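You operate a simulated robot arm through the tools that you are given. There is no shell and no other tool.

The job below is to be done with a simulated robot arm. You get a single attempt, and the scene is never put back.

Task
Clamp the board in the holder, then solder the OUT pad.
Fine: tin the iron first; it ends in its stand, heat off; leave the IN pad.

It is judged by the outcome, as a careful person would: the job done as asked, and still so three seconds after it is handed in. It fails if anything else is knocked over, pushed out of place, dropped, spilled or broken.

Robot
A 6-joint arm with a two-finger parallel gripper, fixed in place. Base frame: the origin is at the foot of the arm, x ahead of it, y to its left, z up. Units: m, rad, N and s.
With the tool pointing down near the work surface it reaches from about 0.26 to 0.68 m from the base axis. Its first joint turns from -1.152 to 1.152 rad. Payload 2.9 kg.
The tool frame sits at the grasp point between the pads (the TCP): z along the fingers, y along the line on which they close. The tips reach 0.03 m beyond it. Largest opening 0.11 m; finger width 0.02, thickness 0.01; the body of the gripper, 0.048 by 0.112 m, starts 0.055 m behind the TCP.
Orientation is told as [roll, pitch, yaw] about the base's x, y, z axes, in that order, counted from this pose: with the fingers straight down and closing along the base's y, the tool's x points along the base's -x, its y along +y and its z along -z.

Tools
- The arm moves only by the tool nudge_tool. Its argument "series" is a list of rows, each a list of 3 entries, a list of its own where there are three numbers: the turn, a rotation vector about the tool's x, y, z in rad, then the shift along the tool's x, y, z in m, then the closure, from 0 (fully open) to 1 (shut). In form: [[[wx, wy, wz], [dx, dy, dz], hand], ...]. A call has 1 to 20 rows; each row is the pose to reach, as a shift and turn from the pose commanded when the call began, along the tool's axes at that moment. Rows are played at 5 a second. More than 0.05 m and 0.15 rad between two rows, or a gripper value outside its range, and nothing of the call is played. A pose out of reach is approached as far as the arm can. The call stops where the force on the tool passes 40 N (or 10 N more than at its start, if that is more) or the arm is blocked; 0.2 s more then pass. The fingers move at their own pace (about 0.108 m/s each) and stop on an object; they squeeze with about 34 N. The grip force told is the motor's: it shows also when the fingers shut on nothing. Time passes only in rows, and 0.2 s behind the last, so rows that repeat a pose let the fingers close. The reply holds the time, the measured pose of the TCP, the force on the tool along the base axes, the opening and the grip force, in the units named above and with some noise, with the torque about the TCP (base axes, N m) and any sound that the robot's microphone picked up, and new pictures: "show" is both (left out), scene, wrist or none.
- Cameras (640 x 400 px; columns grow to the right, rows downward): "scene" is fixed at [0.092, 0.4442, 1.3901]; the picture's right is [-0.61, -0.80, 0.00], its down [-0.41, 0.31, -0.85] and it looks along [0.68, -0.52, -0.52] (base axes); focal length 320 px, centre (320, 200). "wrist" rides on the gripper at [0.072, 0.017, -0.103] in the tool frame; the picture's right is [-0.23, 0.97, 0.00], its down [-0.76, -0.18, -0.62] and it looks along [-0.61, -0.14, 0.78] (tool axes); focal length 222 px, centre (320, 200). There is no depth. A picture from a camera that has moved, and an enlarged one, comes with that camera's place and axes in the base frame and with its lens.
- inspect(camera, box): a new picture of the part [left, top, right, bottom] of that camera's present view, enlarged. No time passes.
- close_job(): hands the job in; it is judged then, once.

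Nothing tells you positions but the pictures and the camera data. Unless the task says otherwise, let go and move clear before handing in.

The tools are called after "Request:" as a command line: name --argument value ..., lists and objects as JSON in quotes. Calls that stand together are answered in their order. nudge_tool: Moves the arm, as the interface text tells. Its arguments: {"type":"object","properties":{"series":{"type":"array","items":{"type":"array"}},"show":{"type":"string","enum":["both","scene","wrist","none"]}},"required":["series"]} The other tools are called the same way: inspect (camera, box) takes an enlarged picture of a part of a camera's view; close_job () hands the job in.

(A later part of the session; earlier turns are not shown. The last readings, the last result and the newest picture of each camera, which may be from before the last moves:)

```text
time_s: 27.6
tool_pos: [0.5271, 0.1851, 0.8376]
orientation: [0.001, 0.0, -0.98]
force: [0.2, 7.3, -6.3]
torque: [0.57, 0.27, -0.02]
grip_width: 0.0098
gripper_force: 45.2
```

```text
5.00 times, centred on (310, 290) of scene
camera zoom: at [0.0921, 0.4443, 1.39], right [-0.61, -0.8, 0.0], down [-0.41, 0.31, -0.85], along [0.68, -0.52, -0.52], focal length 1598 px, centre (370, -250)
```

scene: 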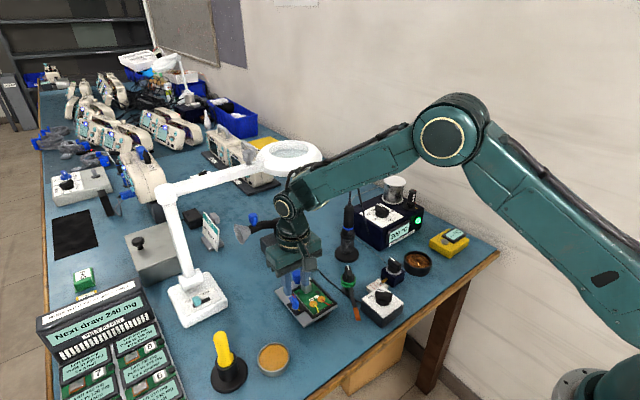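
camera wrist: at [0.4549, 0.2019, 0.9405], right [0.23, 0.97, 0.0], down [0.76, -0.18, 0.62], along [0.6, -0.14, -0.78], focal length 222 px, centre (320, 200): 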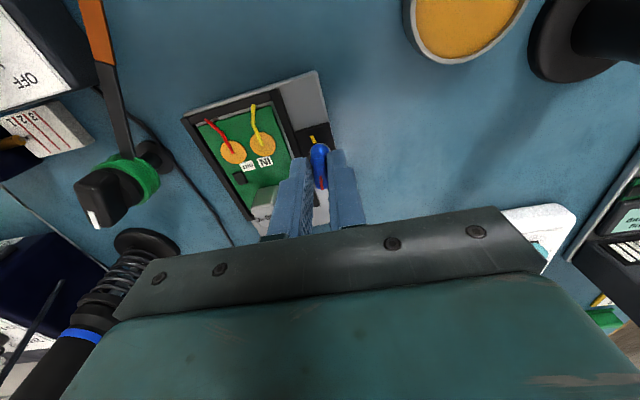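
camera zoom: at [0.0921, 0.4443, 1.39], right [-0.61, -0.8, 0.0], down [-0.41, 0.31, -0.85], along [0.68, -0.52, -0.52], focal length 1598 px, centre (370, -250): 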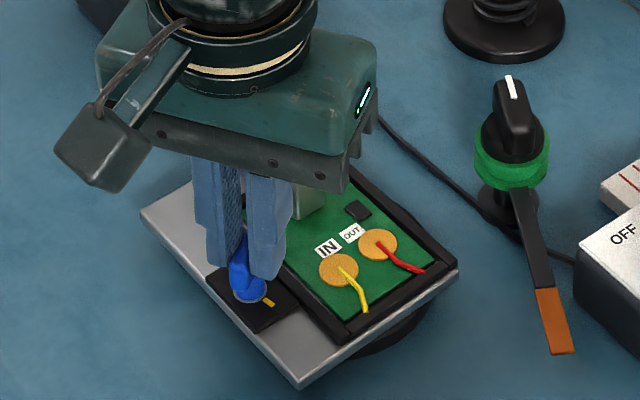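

Still turning freely with no resistance. Continuing another stage.

Request:
nudge_tool --series '[[[0, 0, 0.12], [0, 0, 0.0003], 1], [[0, 0, 0.24], [0, 0, 0.0003], 1], [[0, 0, 0.36], [0, 0, 0.0003], 1], [[0, 0, 0.48], [0, 0, 0.0003], 1], [[0, 0, 0.6], [0, 0, 0.0003], 1], [[0, 0, 0.6], [0, 0, 0.0003], 1]]'

Request:
inspect --camera "wrist" --box '[240, 80, 400, 240]'

Request:
inspect --camera "scene" --box '[270, 250, 350, 330]'

```text
time_s: 29.0
tool_pos: [0.5289, 0.1854, 0.837]
orientation: [0.005, 0.002, -1.579]
force: [15.0, 14.4, -5.0]
torque: [-0.12, -0.08, 0.65]
grip_width: 0.0095
gripper_force: 45.4
camera wrist: at [0.5474, 0.2582, 0.9404], right [0.97, -0.24, 0.0], down [-0.19, -0.76, 0.62], along [-0.14, -0.6, -0.78], focal length 222 px, centre (320, 200)
```

scene: 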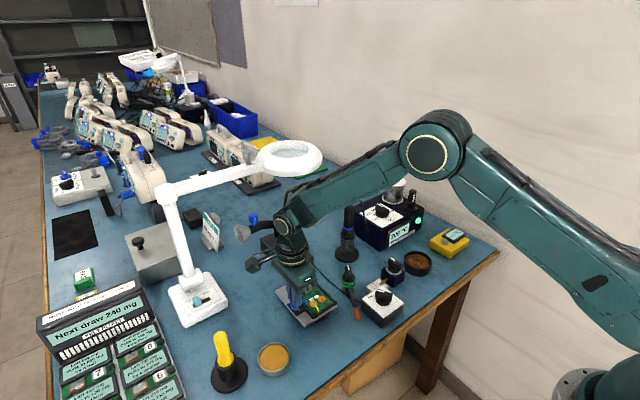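
wrist: 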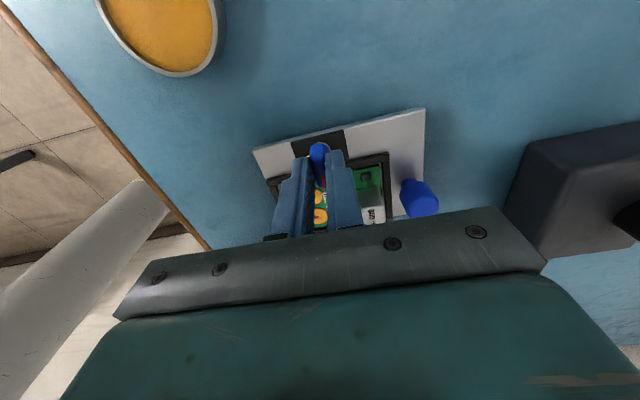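

```text
2.50 times, centred on (320, 160) of wrist
camera zoom: at [0.5474, 0.2582, 0.9404], right [0.97, -0.24, 0.0], down [-0.19, -0.76, 0.62], along [-0.14, -0.6, -0.78], focal length 555 px, centre (320, 300)
```

zoom: 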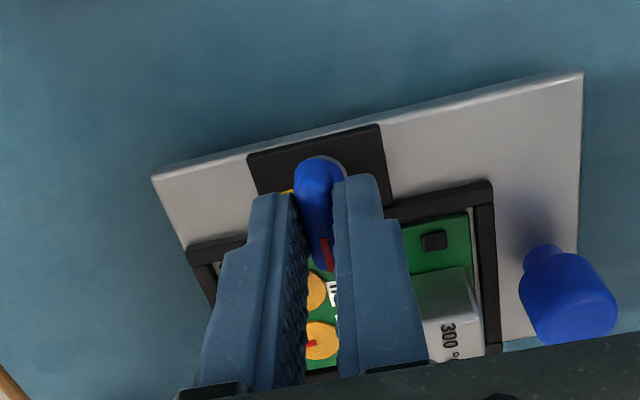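

```text
5.00 times, centred on (310, 290) of scene
camera zoom: at [0.0924, 0.4445, 1.3899], right [-0.61, -0.8, 0.0], down [-0.41, 0.31, -0.85], along [0.68, -0.52, -0.52], focal length 1598 px, centre (370, -250)
```

zoom: 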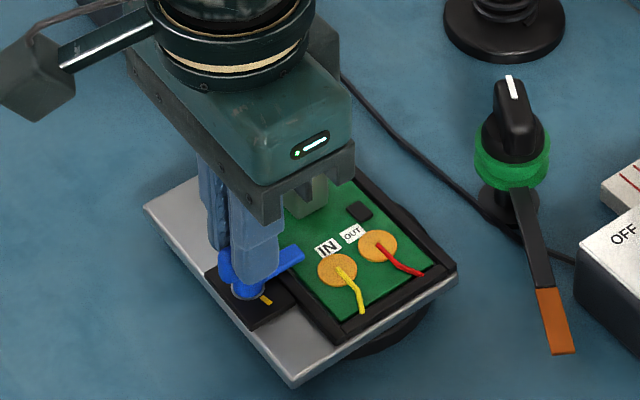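

The clamp tongue now reaches over the board edge, and resistance is starting (0.65 N·m). The station display also appears to have changed, so I'll zoom there, then turn slightly more to see whether this is a stop.

Request:
inspect --camera "scene" --box '[370, 190, 434, 250]'

Request:
nudge_tool --series '[[[0, 0, 0.05], [0, 0, 0], 1], [[0, 0, 0.1], [0, 0, 0], 1], [[0, 0, 0.1], [0, 0, 0], 1]]' --show "none"

Request:
inspect --camera "wrist" --box '[280, 120, 360, 200]'

Request:
inspect --camera "scene" --box '[290, 280, 340, 320]'

```text
6.67 times, centred on (402, 220) of scene
camera zoom: at [0.0924, 0.4445, 1.3899], right [-0.61, -0.8, 0.0], down [-0.41, 0.31, -0.85], along [0.68, -0.52, -0.52], focal length 2130 px, centre (-227, 67)
```

zoom: 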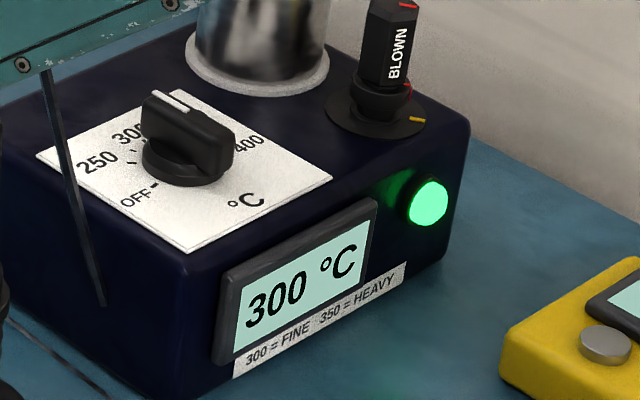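

```text
time_s: 29.8
tool_pos: [0.5306, 0.1846, 0.8377]
orientation: [0.006, 0.002, -1.68]
force: [20.7, 10.4, -0.2]
torque: [0.38, -0.16, 1.06]
grip_width: 0.0111
gripper_force: 45.0
```

```text
5.00 times, centred on (320, 160) of wrist
camera zoom: at [0.5547, 0.2556, 0.9405], right [0.94, -0.33, 0.01], down [-0.26, -0.74, 0.62], along [-0.2, -0.59, -0.78], focal length 1111 px, centre (320, 400)
```

zoom: 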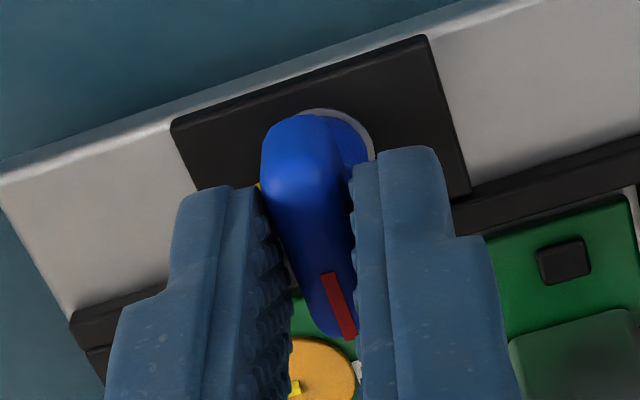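

```text
10.00 times, centred on (315, 300) of scene
camera zoom: at [0.0925, 0.4444, 1.39], right [-0.61, -0.8, 0.0], down [-0.41, 0.31, -0.85], along [0.68, -0.52, -0.52], focal length 3195 px, centre (370, -800)
```

zoom: 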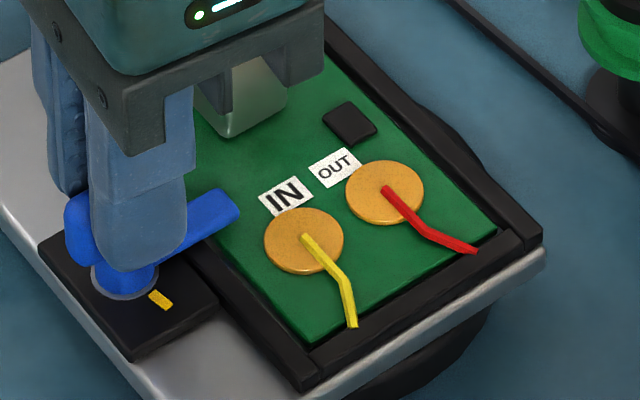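

The lever is at its stop with the tongue over the board edge, so the board is clamped. I'll back off the torque slightly, release and lift to inspect.

Request:
nudge_tool --series '[[[0, 0, -0.07], [0, 0, 0], 1], [[0, 0, -0.14], [0, 0, 0], 1], [[0, 0, -0.14], [0, 0, 0], 0.8], [[0, 0, -0.14], [0, 0, 0], 0.65], [[0, 0, -0.14], [0, 0, 0], 0.65], [[0, 0, -0.14], [0, 0, -0.01], 0.65], [[0, 0, -0.14], [0, 0, -0.05], 0.65], [[0, 0, -0.14], [0, 0, -0.09], 0.65], [[0, 0, -0.14], [0, 0, -0.09], 0.65]]'

Request:
inspect --camera "wrist" --box '[220, 60, 420, 210]'

Request:
inspect --camera "scene" --box '[280, 260, 344, 320]'

```text
time_s: 31.8
tool_pos: [0.5277, 0.1841, 0.9263]
orientation: [0.001, 0.0, -1.54]
force: [-0.1, -0.2, 0.6]
torque: [-0.01, 0.0, 0.02]
grip_width: 0.0384
gripper_force: 0.2
camera wrist: at [0.5432, 0.2587, 1.0288], right [0.98, -0.2, 0.0], down [-0.15, -0.77, 0.62], along [-0.12, -0.61, -0.78], focal length 222 px, centre (320, 200)
```

scene: 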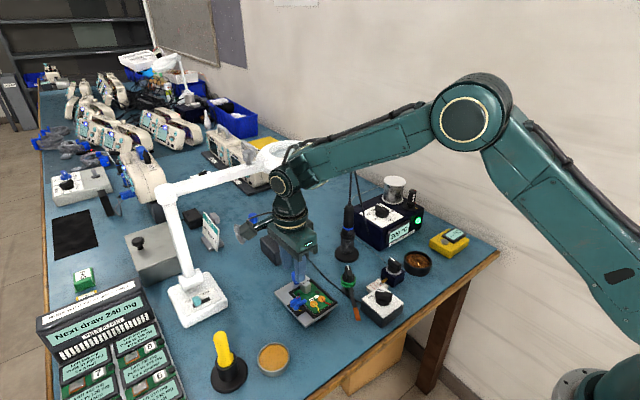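
wrist: 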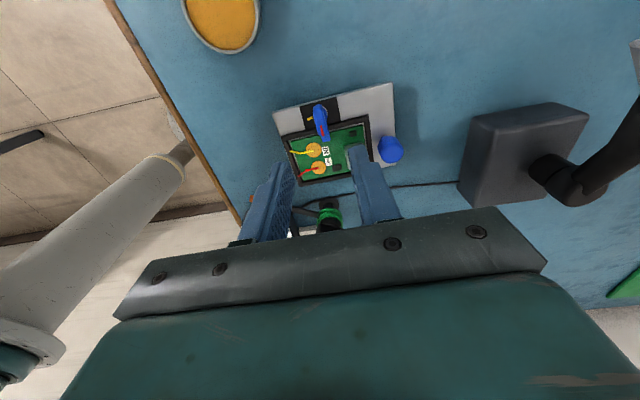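

```text
2.67 times, centred on (320, 135) of wrist
camera zoom: at [0.5432, 0.2587, 1.0288], right [0.98, -0.2, 0.0], down [-0.15, -0.77, 0.62], along [-0.12, -0.61, -0.78], focal length 592 px, centre (320, 373)
```

zoom: 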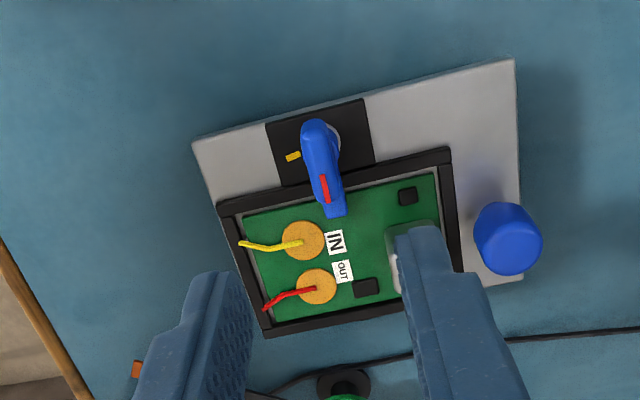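

```text
6.67 times, centred on (312, 290) of scene
camera zoom: at [0.092, 0.4442, 1.3901], right [-0.61, -0.8, 0.0], down [-0.41, 0.31, -0.85], along [0.68, -0.52, -0.52], focal length 2130 px, centre (373, -400)
```

zoom: 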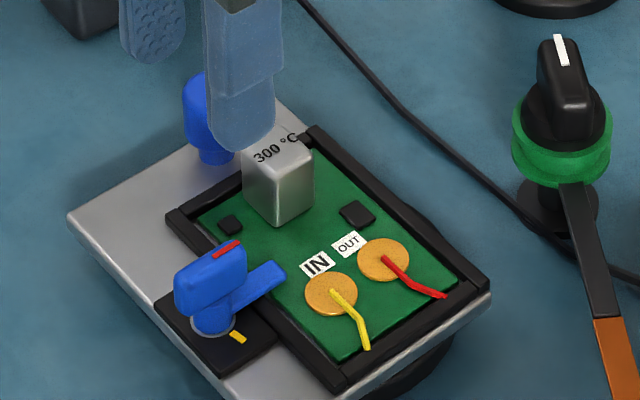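

The board is clamped flat with the lever tongue over its edge. Next comes the iron. I'll turn the hand back to yaw 0 and move to a staging point in front of it, at about (0.45, -0.045, 1.05).

Request:
nudge_tool --series '[[[0, 0, -0.14], [-0.0206, -0.0077, -0.0113], 0.59], [[0, 0, -0.28], [-0.0412, -0.0154, -0.0225], 0.59], [[0, 0, -0.42], [-0.0618, -0.0231, -0.0338], 0.59], [[0, 0, -0.56], [-0.0824, -0.0308, -0.0451], 0.59], [[0, 0, -0.7], [-0.103, -0.0385, -0.0564], 0.59], [[0, 0, -0.84], [-0.1235, -0.0463, -0.0676], 0.59], [[0, 0, -0.98], [-0.1441, -0.054, -0.0789], 0.59], [[0, 0, -1.12], [-0.1647, -0.0617, -0.0902], 0.59], [[0, 0, -1.26], [-0.1853, -0.0694, -0.1015], 0.59], [[0, 0, -1.4], [-0.2059, -0.0771, -0.1127], 0.59], [[0, 0, -1.54], [-0.2265, -0.0848, -0.124], 0.59], [[0, 0, -1.54], [-0.2265, -0.0848, -0.124], 0.59]]'

```text
time_s: 34.4
tool_pos: [0.4481, -0.0445, 1.0508]
orientation: [0.0, 0.0, 0.001]
force: [0.9, -0.1, -0.3]
torque: [0.03, 0.01, 0.02]
grip_width: 0.045
gripper_force: 0.0
camera wrist: at [0.3772, -0.0268, 1.154], right [0.23, 0.97, 0.0], down [0.76, -0.18, 0.62], along [0.61, -0.14, -0.78], focal length 222 px, centre (320, 200)
```

scene: 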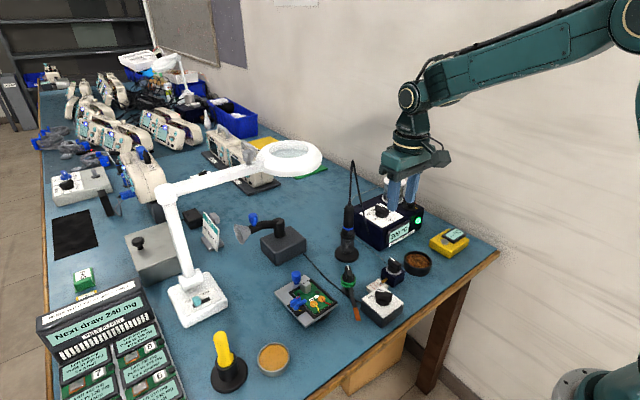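
wrist: 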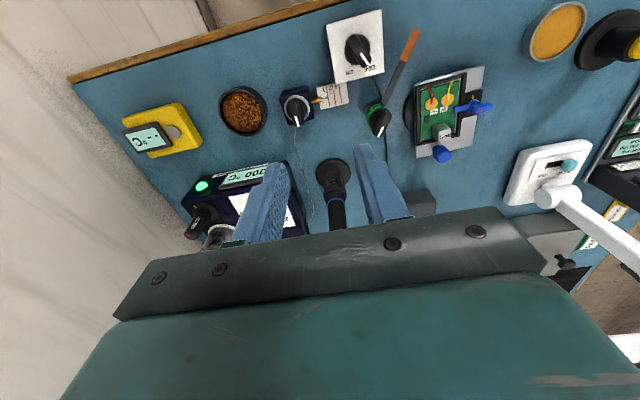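

Staged in front of the iron. I'll zoom to measure the iron, its stand, cable and the feeder precisely.

Request:
inspect --camera "wrist" --box '[280, 140, 390, 230]'

Request:
inspect --camera "scene" --box '[320, 150, 384, 270]'

Request:
inspect --camera "wrist" --box '[270, 60, 370, 140]'

Request:
inspect --camera "scene" --box '[360, 250, 410, 290]'

Request:
inspect --camera "wrist" --box '[400, 60, 500, 160]'

```text
4.44 times, centred on (335, 185) of wrist
camera zoom: at [0.3772, -0.0268, 1.154], right [0.23, 0.97, 0.0], down [0.76, -0.18, 0.62], along [0.61, -0.14, -0.78], focal length 987 px, centre (253, 267)
```

zoom: 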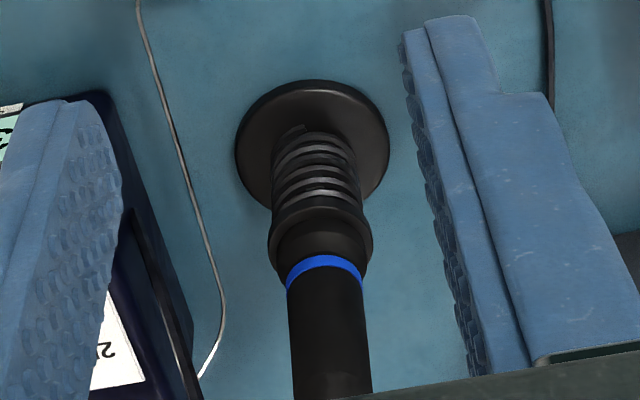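

```text
3.33 times, centred on (352, 210) of scene
camera zoom: at [0.092, 0.4441, 1.3901], right [-0.61, -0.8, 0.0], down [-0.41, 0.31, -0.85], along [0.68, -0.52, -0.52], focal length 1065 px, centre (213, 167)
```

zoom: 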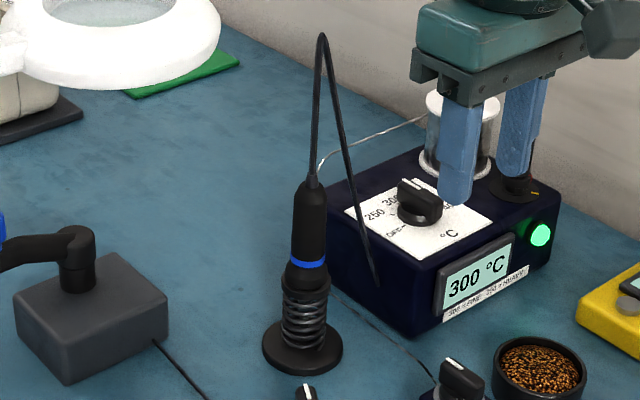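

```text
5.00 times, centred on (320, 100) of wrist
camera zoom: at [0.3772, -0.0268, 1.154], right [0.23, 0.97, 0.0], down [0.76, -0.18, 0.62], along [0.61, -0.14, -0.78], focal length 1111 px, centre (320, 700)
```

zoom: 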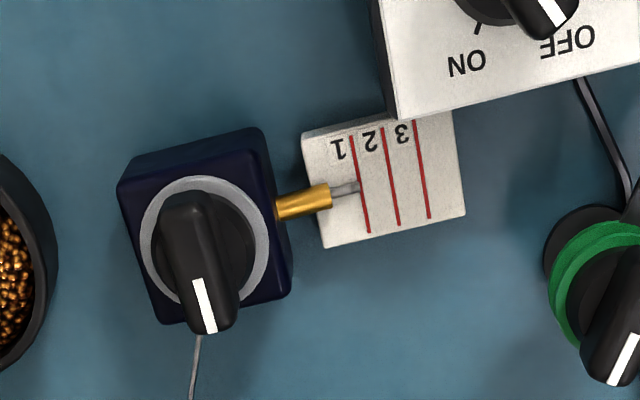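

```text
10.00 times, centred on (385, 270) of scene
camera zoom: at [0.092, 0.4441, 1.3901], right [-0.61, -0.8, 0.0], down [-0.41, 0.31, -0.85], along [0.68, -0.52, -0.52], focal length 3195 px, centre (-330, -500)
```

zoom: 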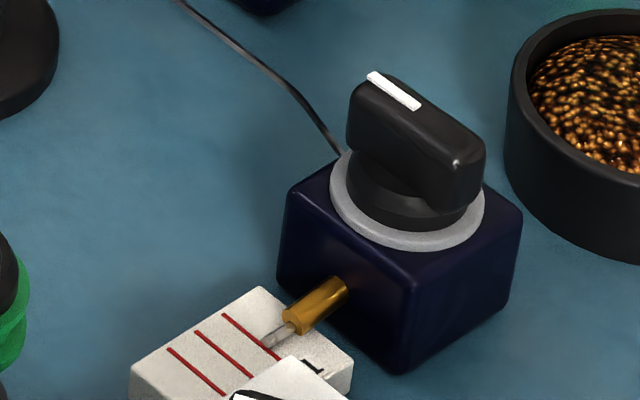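

```text
4.00 times, centred on (450, 110) of wrist
camera zoom: at [0.3772, -0.0268, 1.154], right [0.23, 0.97, 0.0], down [0.76, -0.18, 0.62], along [0.61, -0.14, -0.78], focal length 888 px, centre (-200, 560)
```

zoom: 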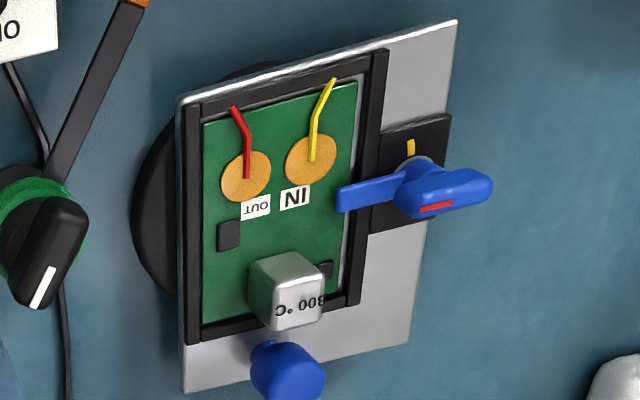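

The iron axis is at about (0.613, -0.053), with its handle top at z≈0.938, and the cable drops away on the -y side. I'll pitch the hand 45° so the cable stays clear, and stop at a pre-grasp pose 10 cm behind the handle.

Request:
nudge_tool --series '[[[0, -0.112, 0], [-0.0133, -0.0012, 0.0093], 0.59], [[0, -0.224, 0], [-0.0266, -0.0024, 0.0186], 0.59], [[0, -0.336, 0], [-0.0399, -0.0036, 0.0279], 0.59], [[0, -0.449, 0], [-0.0531, -0.0049, 0.0371], 0.59], [[0, -0.561, 0], [-0.0664, -0.0061, 0.0464], 0.59], [[0, -0.673, 0], [-0.0797, -0.0073, 0.0557], 0.59], [[0, -0.785, 0], [-0.093, -0.0085, 0.065], 0.59], [[0, -0.785, 0], [-0.093, -0.0085, 0.065], 0.59]]'

Request:
inspect --camera "scene" --box '[310, 140, 410, 270]'

Request:
inspect --camera "wrist" --box '[220, 60, 420, 240]'

```text
time_s: 36.2
tool_pos: [0.5434, -0.0533, 0.9843]
orientation: [-0.001, -0.785, 0.002]
force: [-0.3, 1.2, -1.0]
torque: [0.03, 0.01, 0.01]
grip_width: 0.0454
gripper_force: 0.1
camera wrist: at [0.419, -0.035, 1.0065], right [0.16, 0.97, 0.16], down [0.1, -0.18, 0.98], along [0.98, -0.14, -0.12], focal length 222 px, centre (320, 200)
```

scene: 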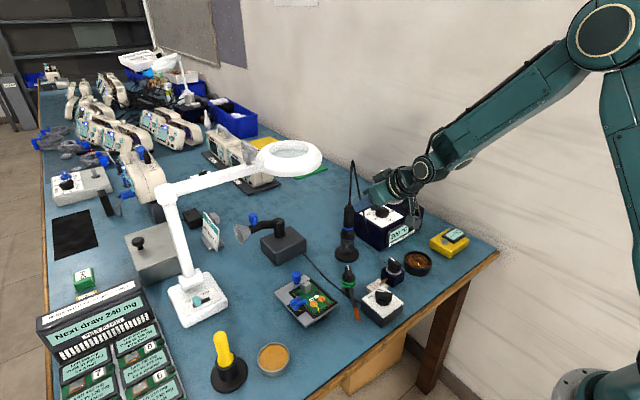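
wrist: 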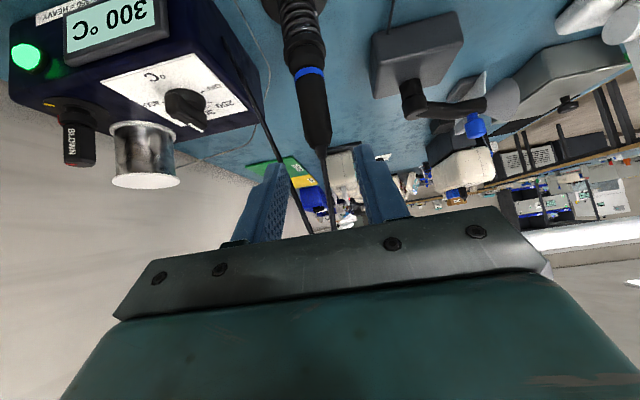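

```text
3.08 times, centred on (360, 205) of scene
camera zoom: at [0.092, 0.4442, 1.3901], right [-0.61, -0.8, 0.0], down [-0.41, 0.31, -0.85], along [0.68, -0.52, -0.52], focal length 983 px, centre (197, 185)
```

zoom: 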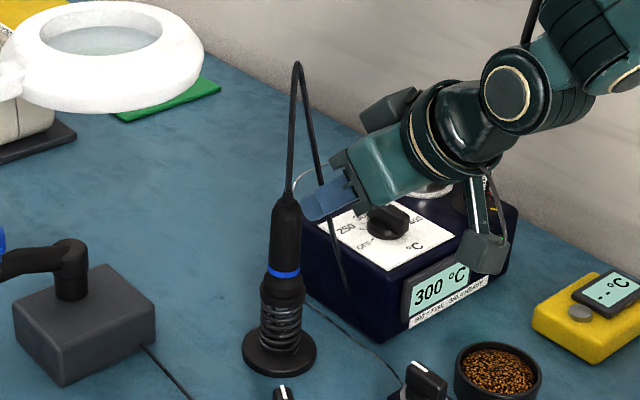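

```text
2.22 times, centred on (320, 150) of wrist
camera zoom: at [0.419, -0.035, 1.0065], right [0.16, 0.97, 0.16], down [0.1, -0.18, 0.98], along [0.98, -0.14, -0.12], focal length 494 px, centre (320, 311)
```

zoom: 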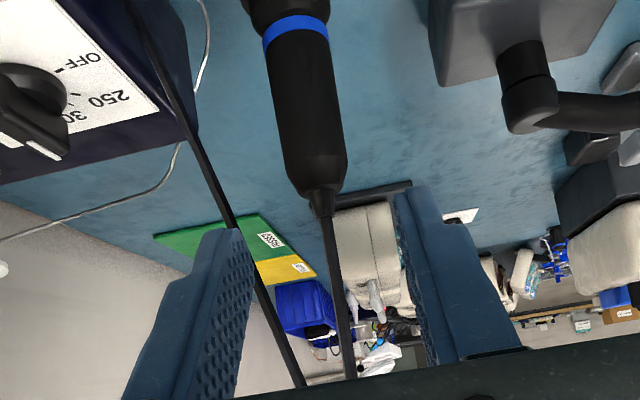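

The handle is centred between the finger planes. I'll advance along the fingers 0.10 m so the handle sits at the TCP.

Request:
nudge_tool --series '[[[0, 0, 0], [-0.0023, -0.0007, 0.03], 0.59], [[0, 0, 0], [-0.0023, -0.0007, 0.06], 0.59], [[0, 0, 0], [-0.0023, -0.0007, 0.085], 0.59], [[0, 0, 0], [-0.0023, -0.0007, 0.1], 0.59], [[0, 0, 0], [-0.0023, -0.0007, 0.1], 0.59]]'

Request:
inspect --camera "scene" --box '[310, 140, 410, 270]'

Request:
inspect --camera "wrist" --box '[220, 60, 420, 240]'

```text
time_s: 37.4
tool_pos: [0.6164, -0.0532, 0.9155]
orientation: [-0.001, -0.786, -0.001]
force: [-0.4, 0.4, -0.4]
torque: [-0.01, -0.01, 0.0]
grip_width: 0.0453
gripper_force: 0.1
camera wrist: at [0.4923, -0.035, 0.937], right [0.16, 0.97, 0.16], down [0.1, -0.18, 0.98], along [0.98, -0.14, -0.12], focal length 222 px, centre (320, 200)
```

scene: 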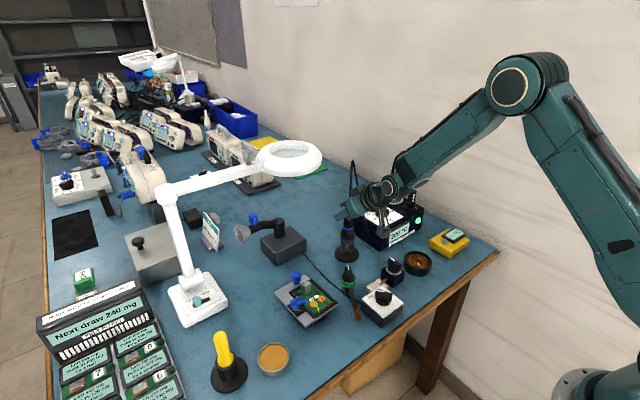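
wrist: 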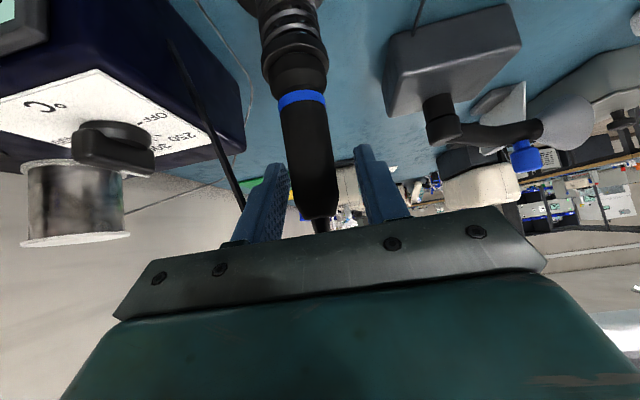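

```text
3.08 times, centred on (360, 205) of scene
camera zoom: at [0.092, 0.4442, 1.3901], right [-0.61, -0.8, 0.0], down [-0.41, 0.31, -0.85], along [0.68, -0.52, -0.52], focal length 983 px, centre (197, 185)
```

zoom: 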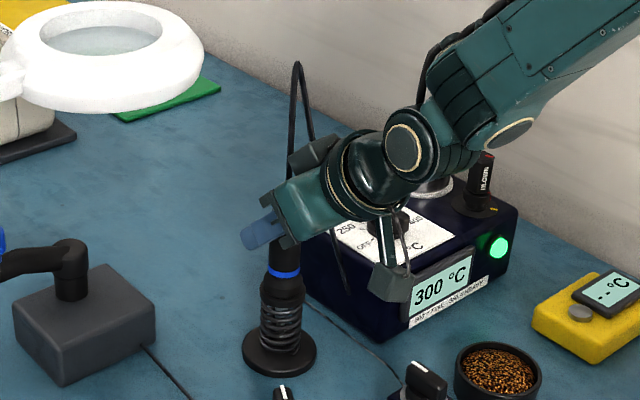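

```text
2.22 times, centred on (320, 150) of wrist
camera zoom: at [0.4923, -0.035, 0.937], right [0.16, 0.97, 0.16], down [0.1, -0.18, 0.98], along [0.98, -0.14, -0.12], focal length 494 px, centre (320, 311)
```

zoom: 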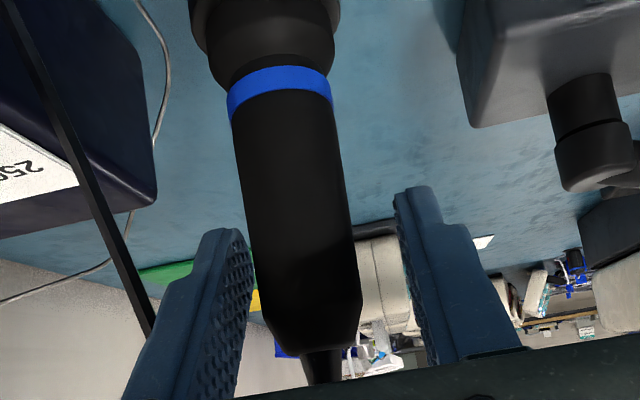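

The handle is between the finger pads. Closing the grip.

Request:
nudge_tool --series '[[[0, 0, 0], [0, 0, 0], 0.7], [[0, 0, 0], [0, 0, 0], 0.8], [[0, 0, 0], [0, 0, 0], 0.9], [[0, 0, 0], [0, 0, 0], 1], [[0, 0, 0], [0, 0, 0], 1]]' --show "none"

Request:
inspect --camera "scene" --box '[310, 180, 390, 270]'

Request:
inspect --camera "wrist" --box '[220, 60, 420, 240]'

```text
time_s: 38.6
tool_pos: [0.6155, -0.0534, 0.9157]
orientation: [-0.002, -0.785, 0.0]
force: [0.1, -1.7, 1.7]
torque: [-0.09, -0.06, -0.01]
grip_width: 0.0269
gripper_force: 34.4
```

```text
4.44 times, centred on (350, 225) of scene
camera zoom: at [0.092, 0.4441, 1.3901], right [-0.61, -0.8, 0.0], down [-0.41, 0.31, -0.85], along [0.68, -0.52, -0.52], focal length 1420 px, centre (187, 89)
```

zoom: 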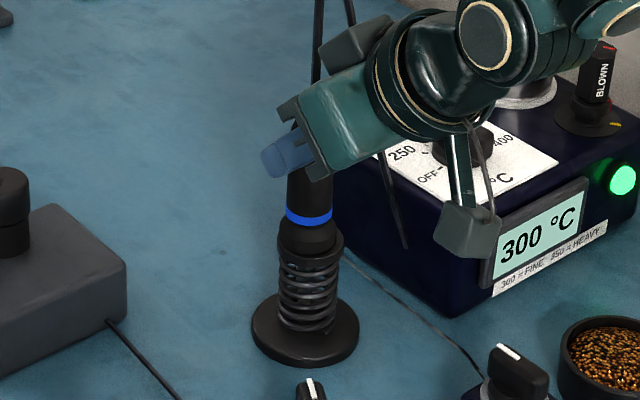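

```text
2.22 times, centred on (320, 150) of wrist
camera zoom: at [0.4921, -0.0352, 0.9373], right [0.16, 0.97, 0.16], down [0.1, -0.18, 0.98], along [0.98, -0.14, -0.12], focal length 494 px, centre (320, 311)
```

zoom: 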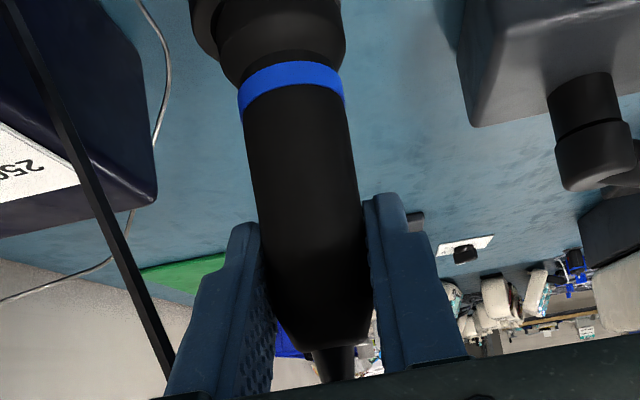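

The handle is gripped at 26.9 mm. I'll check whether the stand shifted while gripping, using the same view as before.

Request:
inspect --camera "scene" --box '[320, 150, 384, 270]'

```text
3.33 times, centred on (352, 210) of scene
camera zoom: at [0.092, 0.4441, 1.3901], right [-0.61, -0.8, 0.0], down [-0.41, 0.31, -0.85], along [0.68, -0.52, -0.52], focal length 1065 px, centre (213, 167)
```

zoom: 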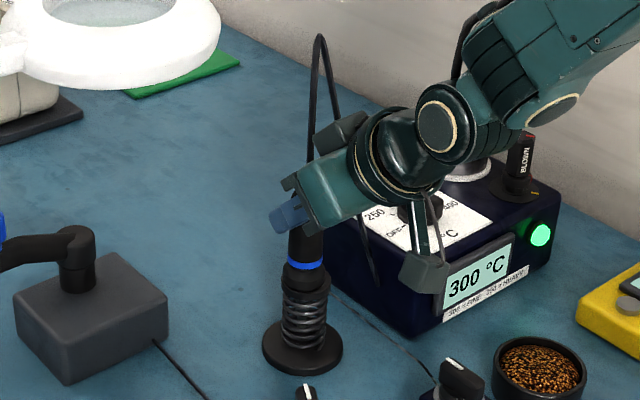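

The stand has not moved. Lifting the iron straight up 0.14 m.

Request:
nudge_tool --series '[[[0, 0, 0], [-0.0141, 0, -0.0141], 1], [[0, 0, 0], [-0.0354, 0, -0.0354], 1], [[0, 0, 0], [-0.0636, 0, -0.0636], 1], [[0, 0, 0], [-0.099, 0, -0.099], 1], [[0, 0, 0], [-0.099, 0, -0.099], 1]]'

Request:
inspect --camera "scene" --box '[310, 130, 410, 270]'

Request:
inspect --camera "wrist" --box '[200, 0, 440, 200]'

```text
time_s: 39.8
tool_pos: [0.614, -0.0525, 1.0595]
orientation: [0.001, -0.786, 0.001]
force: [0.0, 0.3, -0.7]
torque: [-0.03, 0.01, 0.01]
grip_width: 0.0268
gripper_force: 34.0
camera wrist: at [0.4911, -0.0348, 1.0801], right [0.16, 0.97, 0.16], down [0.1, -0.18, 0.98], along [0.98, -0.14, -0.12], focal length 222 px, centre (320, 200)
```

scene: 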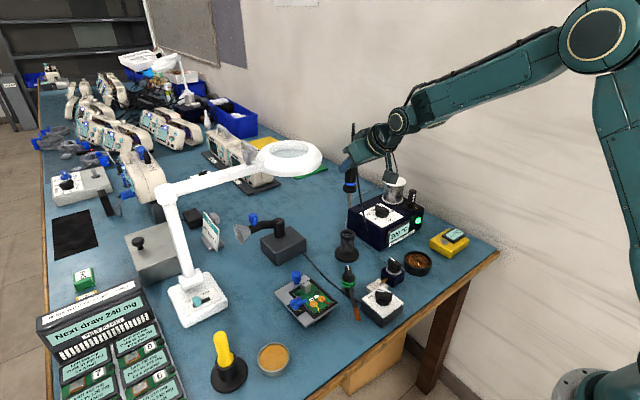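
wrist: 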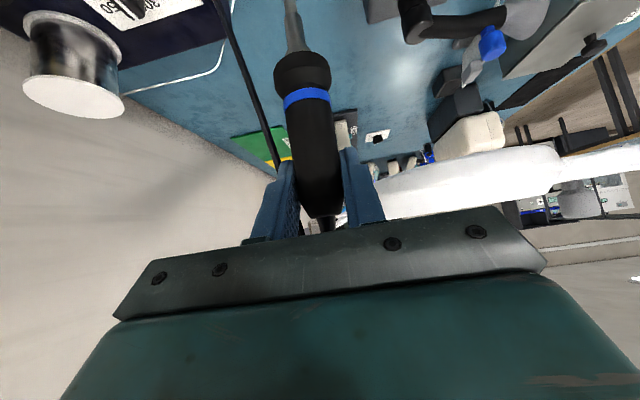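

```text
2.86 times, centred on (360, 200) of scene
camera zoom: at [0.092, 0.4442, 1.3901], right [-0.61, -0.8, 0.0], down [-0.41, 0.31, -0.85], along [0.68, -0.52, -0.52], focal length 913 px, centre (206, 200)
```

zoom: 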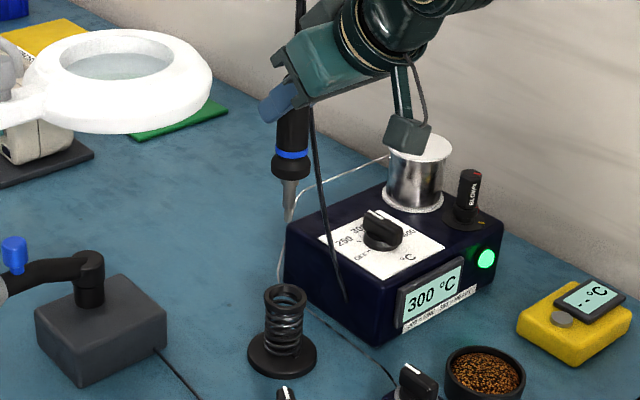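

```text
2.00 times, centred on (320, 100) of wrist
camera zoom: at [0.4911, -0.0348, 1.0801], right [0.16, 0.97, 0.16], down [0.1, -0.18, 0.98], along [0.98, -0.14, -0.12], focal length 444 px, centre (320, 400)
```

zoom: 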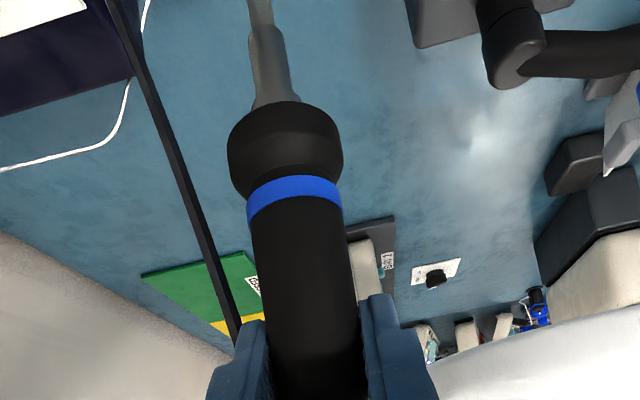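

The iron is out of the stand. I'll zoom on the tip to find its exact end and condition.

Request:
inspect --camera "scene" --box '[335, 170, 367, 214]'

Request:
inspect --camera "wrist" --box '[270, 0, 330, 60]'

```text
9.09 times, centred on (351, 192) of scene
camera zoom: at [0.092, 0.4442, 1.3901], right [-0.61, -0.8, 0.0], down [-0.41, 0.31, -0.85], along [0.68, -0.52, -0.52], focal length 2905 px, centre (38, 273)
```

zoom: 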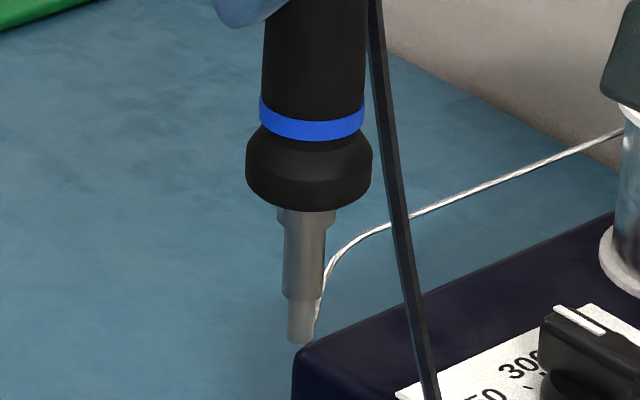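

```text
6.67 times, centred on (300, 30) of wrist
camera zoom: at [0.4911, -0.0348, 1.0801], right [0.16, 0.97, 0.16], down [0.1, -0.18, 0.98], along [0.98, -0.14, -0.12], focal length 1481 px, centre (453, 1333)
```

zoom: 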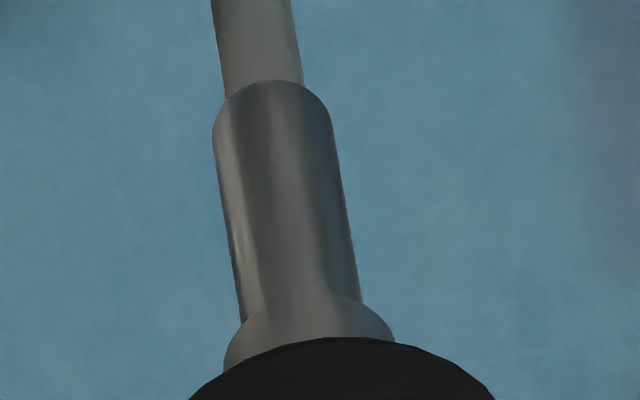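

The iron tip ends about 0.128 m below the TCP, nearly vertical. The thermometer button is near (0.456, -0.292, 0.802). I'll carry the iron high and around the front of the station to a point above the thermometer.

Request:
nudge_tool --series '[[[0, 0, 0], [0.0212, -0.0167, -0.0259], 1], [[0, 0, 0], [0.0424, -0.0333, -0.0519], 1], [[0, 0, 0], [0.0636, -0.05, -0.0778], 1], [[0, 0, 0], [0.0715, -0.0884, -0.0857], 1], [[0, 0, 0], [0.0793, -0.1268, -0.0935], 1], [[0, 0, 0], [0.0872, -0.1652, -0.1014], 1], [[0, 0, 0], [0.095, -0.2036, -0.1092], 1], [[0, 0, 0], [0.1029, -0.242, -0.117], 1], [[0, 0, 0], [0.1029, -0.242, -0.117], 1]]'

Request:
inspect --camera "scene" --box '[400, 170, 500, 260]'

```text
time_s: 41.8
tool_pos: [0.4608, -0.294, 1.0674]
orientation: [0.0, -0.784, 0.002]
force: [-1.3, -0.2, 0.3]
torque: [-0.03, 0.0, -0.01]
grip_width: 0.0267
gripper_force: 34.2
camera wrist: at [0.3362, -0.2766, 1.0902], right [0.16, 0.97, 0.16], down [0.1, -0.18, 0.98], along [0.98, -0.14, -0.12], focal length 222 px, centre (320, 200)
```

scene: 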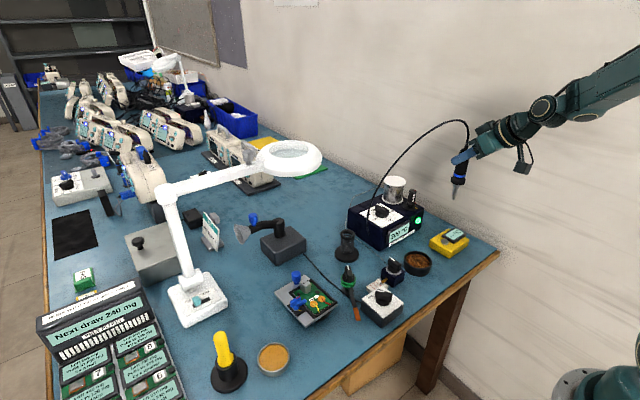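
wrist: 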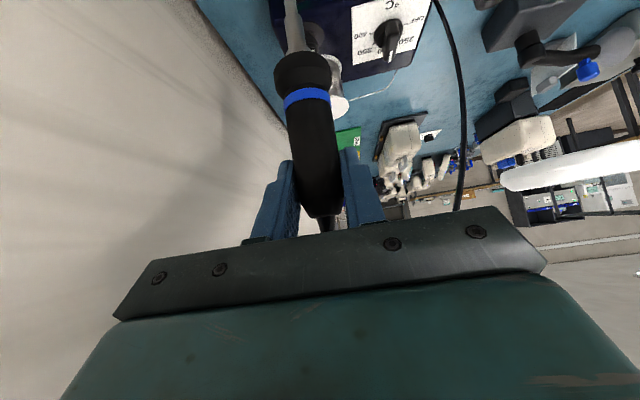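

```text
4.44 times, centred on (450, 215) of scene
camera zoom: at [0.092, 0.4441, 1.3901], right [-0.61, -0.8, 0.0], down [-0.41, 0.31, -0.85], along [0.68, -0.52, -0.52], focal length 1420 px, centre (-258, 133)
```

zoom: 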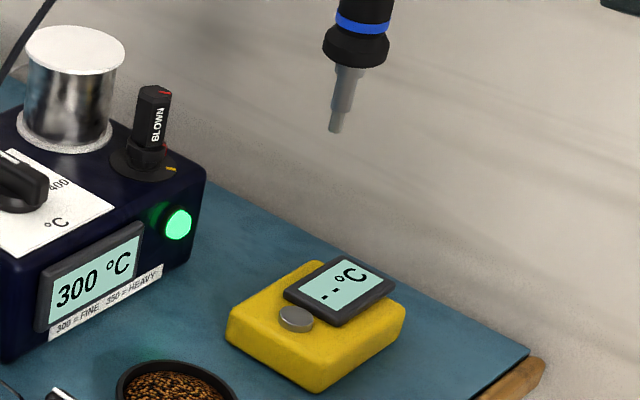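

The iron is above the thermometer. I'll descend 0.10 m and check alignment before touching.

Request:
nudge_tool --series '[[[0, 0, 0], [0.0283, 0, 0.0283], 1], [[0, 0, 0], [0.0566, 0, 0.0566], 1], [[0, 0, 0], [0.0742, 0, 0.0742], 1], [[0, 0, 0], [0.0742, 0, 0.0742], 1]]' --show "none"

Request:
inspect --camera "scene" --box '[410, 200, 474, 264]'

Request:
inspect --camera "wrist" --box '[200, 0, 400, 120]'

```text
time_s: 42.8
tool_pos: [0.4607, -0.2956, 0.9639]
orientation: [0.0, -0.787, -0.002]
force: [0.3, 0.6, -0.4]
torque: [0.03, 0.02, 0.01]
grip_width: 0.027
gripper_force: 34.3
```

```text
6.25 times, centred on (442, 232) of scene
camera zoom: at [0.092, 0.4441, 1.3901], right [-0.61, -0.8, 0.0], down [-0.41, 0.31, -0.85], along [0.68, -0.52, -0.52], focal length 1997 px, centre (-442, 0)
```

zoom: 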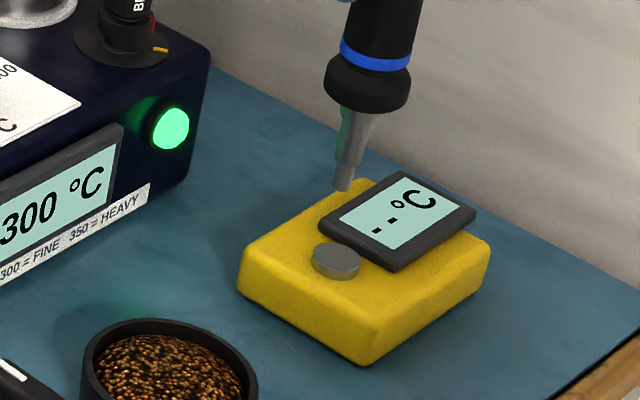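

```text
3.20 times, centred on (300, 60) of wrist
camera zoom: at [0.3373, -0.2776, 0.9857], right [0.16, 0.97, 0.16], down [0.1, -0.18, 0.98], along [0.98, -0.14, -0.12], focal length 711 px, centre (384, 648)
```

zoom: 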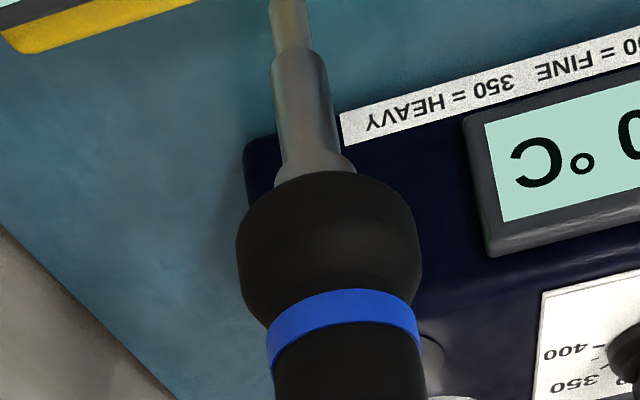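

The tip would land slightly off the button centre, so I'll shift -5 mm in x and descend to just above contact.

Request:
nudge_tool --series '[[[0, 0, 0], [0.0106, 0.001, 0.0035], 1], [[0, 0, 0], [0.0177, 0.001, 0.0106], 1], [[0, 0, 0], [0.0233, 0.001, 0.0163], 1], [[0, 0, 0], [0.0233, 0.001, 0.0163], 1]]' --show "none"

Request:
inspect --camera "scene" --box '[410, 200, 474, 264]'

```text
time_s: 43.8
tool_pos: [0.4535, -0.2939, 0.9342]
orientation: [-0.001, -0.785, 0.001]
force: [0.4, 0.1, -0.5]
torque: [-0.02, 0.01, -0.01]
grip_width: 0.0267
gripper_force: 34.3
```

```text
6.25 times, centred on (442, 232) of scene
camera zoom: at [0.092, 0.4441, 1.3901], right [-0.61, -0.8, 0.0], down [-0.41, 0.31, -0.85], along [0.68, -0.52, -0.52], focal length 1997 px, centre (-442, 0)
```

zoom: 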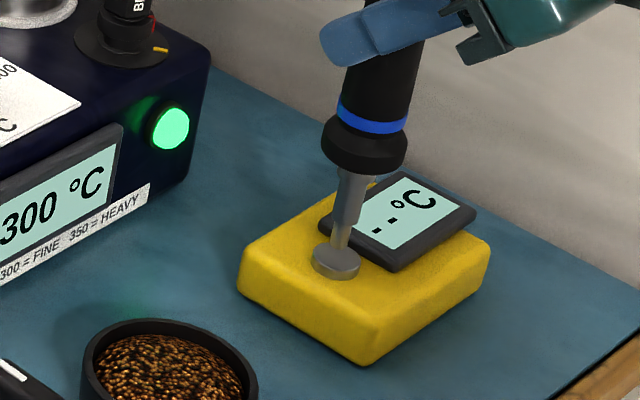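

The tip is right over the button. Lowering in 1.5 mm steps until contact.

Request:
nudge_tool --series '[[[0, 0, 0], [0.0011, 0, 0.0011], 1], [[0, 0, 0], [0.0021, 0, 0.0021], 1], [[0, 0, 0], [0.0021, 0, 0.0021], 1]]' --show "none"

Request:
inspect --camera "scene" --box '[420, 216, 468, 264]'

```text
time_s: 44.6
tool_pos: [0.4551, -0.2945, 0.9307]
orientation: [0.0, -0.787, 0.002]
force: [0.6, -0.4, -0.5]
torque: [-0.01, -0.02, 0.03]
grip_width: 0.0269
gripper_force: 33.9
```

```text
8.33 times, centred on (444, 240) of scene
camera zoom: at [0.092, 0.4441, 1.3901], right [-0.61, -0.8, 0.0], down [-0.41, 0.31, -0.85], along [0.68, -0.52, -0.52], focal length 2663 px, centre (-713, -133)
```

zoom: 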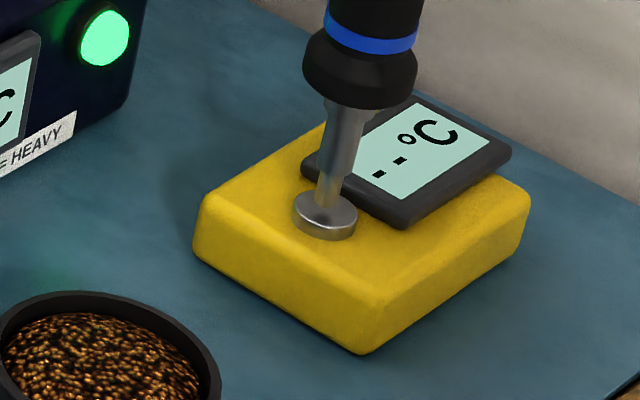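

No contact force yet, so I'll continue lowering in small steps.

Request:
nudge_tool --series '[[[0, 0, 0], [0.0011, 0, 0.0011], 1], [[0, 0, 0], [0.0021, 0, 0.0021], 1], [[0, 0, 0], [0.0021, 0, 0.0021], 1]]' --show "none"

Request:
inspect --camera "scene" --box '[420, 216, 468, 264]'

```text
time_s: 45.4
tool_pos: [0.4541, -0.2945, 0.929]
orientation: [-0.001, -0.785, -0.001]
force: [0.3, 0.0, -1.0]
torque: [-0.02, -0.02, 0.02]
grip_width: 0.0266
gripper_force: 34.7
```

```text
8.33 times, centred on (444, 240) of scene
camera zoom: at [0.092, 0.4441, 1.3901], right [-0.61, -0.8, 0.0], down [-0.41, 0.31, -0.85], along [0.68, -0.52, -0.52], focal length 2663 px, centre (-713, -133)
```

zoom: 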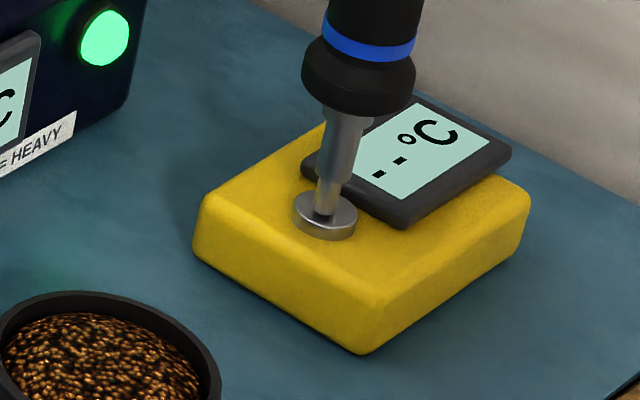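

Still no contact. Lowering 3 mm more.

Request:
nudge_tool --series '[[[0, 0, 0], [0.0011, 0, 0.0011], 1], [[0, 0, 0], [0.0021, 0, 0.0021], 1], [[0, 0, 0], [0.0021, 0, 0.0021], 1], [[0, 0, 0], [0.0021, 0, 0.0021], 1]]' --show "none"

Request:
inspect --camera "scene" --box '[420, 216, 468, 264]'

```text
time_s: 46.4
tool_pos: [0.4538, -0.2943, 0.9262]
orientation: [-0.001, -0.786, 0.002]
force: [-2.9, 0.9, 6.8]
torque: [0.15, 0.27, -0.03]
grip_width: 0.027
gripper_force: 34.4
```

```text
8.33 times, centred on (444, 240) of scene
camera zoom: at [0.0919, 0.4442, 1.3901], right [-0.61, -0.8, 0.0], down [-0.41, 0.31, -0.85], along [0.68, -0.52, -0.52], focal length 2663 px, centre (-713, -133)
```

zoom: 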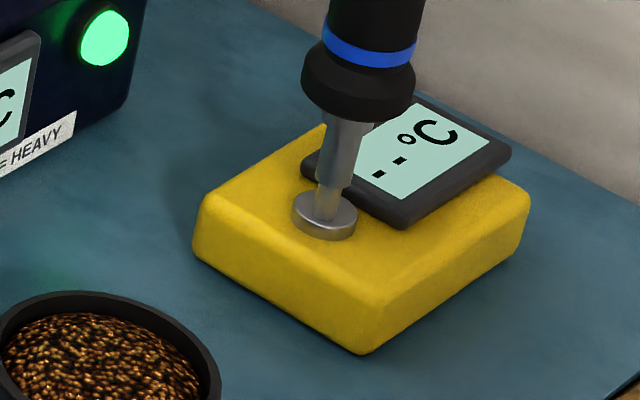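

Contact: 6.8 N on the button. I'll hold here for the reading.

Request:
nudge_tool --series '[[[0, 0, 0], [0, 0, 0], 1], [[0, 0, 0], [0, 0, 0], 1], [[0, 0, 0], [0, 0, 0], 1], [[0, 0, 0], [0, 0, 0], 1], [[0, 0, 0], [0, 0, 0], 1], [[0, 0, 0], [0, 0, 0], 1], [[0, 0, 0], [0, 0, 0], 1], [[0, 0, 0], [0, 0, 0], 1]]' --show "none"

Request:
inspect --camera "scene" --box '[420, 216, 468, 264]'

Request:
inspect --camera "scene" --box '[360, 190, 440, 260]'

```text
time_s: 48.2
tool_pos: [0.4542, -0.2938, 0.9259]
orientation: [-0.001, -0.787, 0.001]
force: [1.0, 0.0, 10.2]
torque: [0.02, -0.22, 0.01]
grip_width: 0.0269
gripper_force: 33.7
```

```text
8.33 times, centred on (444, 240) of scene
camera zoom: at [0.0919, 0.4443, 1.3901], right [-0.61, -0.8, 0.0], down [-0.41, 0.31, -0.85], along [0.68, -0.52, -0.52], focal length 2663 px, centre (-713, -133)
```

zoom: 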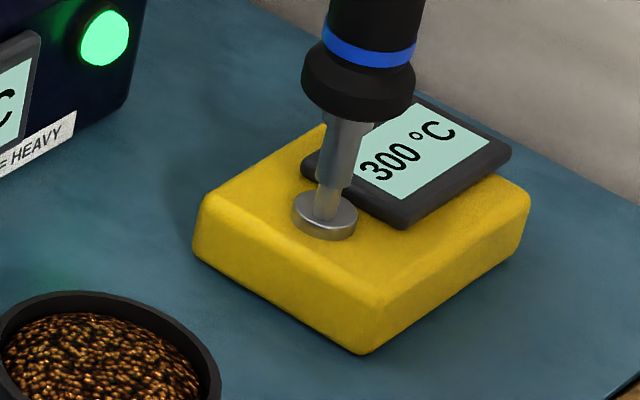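

```text
5.71 times, centred on (400, 225) of scene
camera zoom: at [0.0919, 0.4443, 1.3901], right [-0.61, -0.8, 0.0], down [-0.41, 0.31, -0.85], along [0.68, -0.52, -0.52], focal length 1826 px, centre (-137, 57)
```

zoom: 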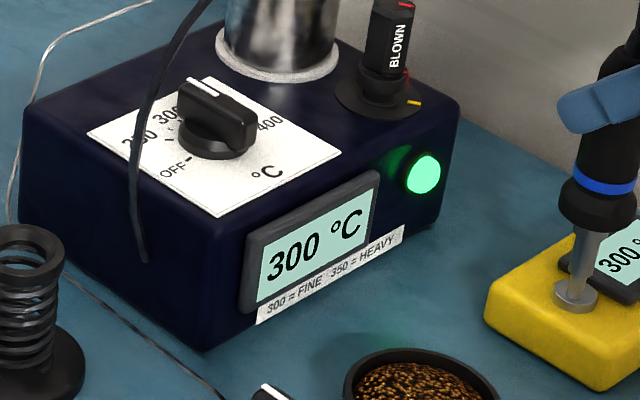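

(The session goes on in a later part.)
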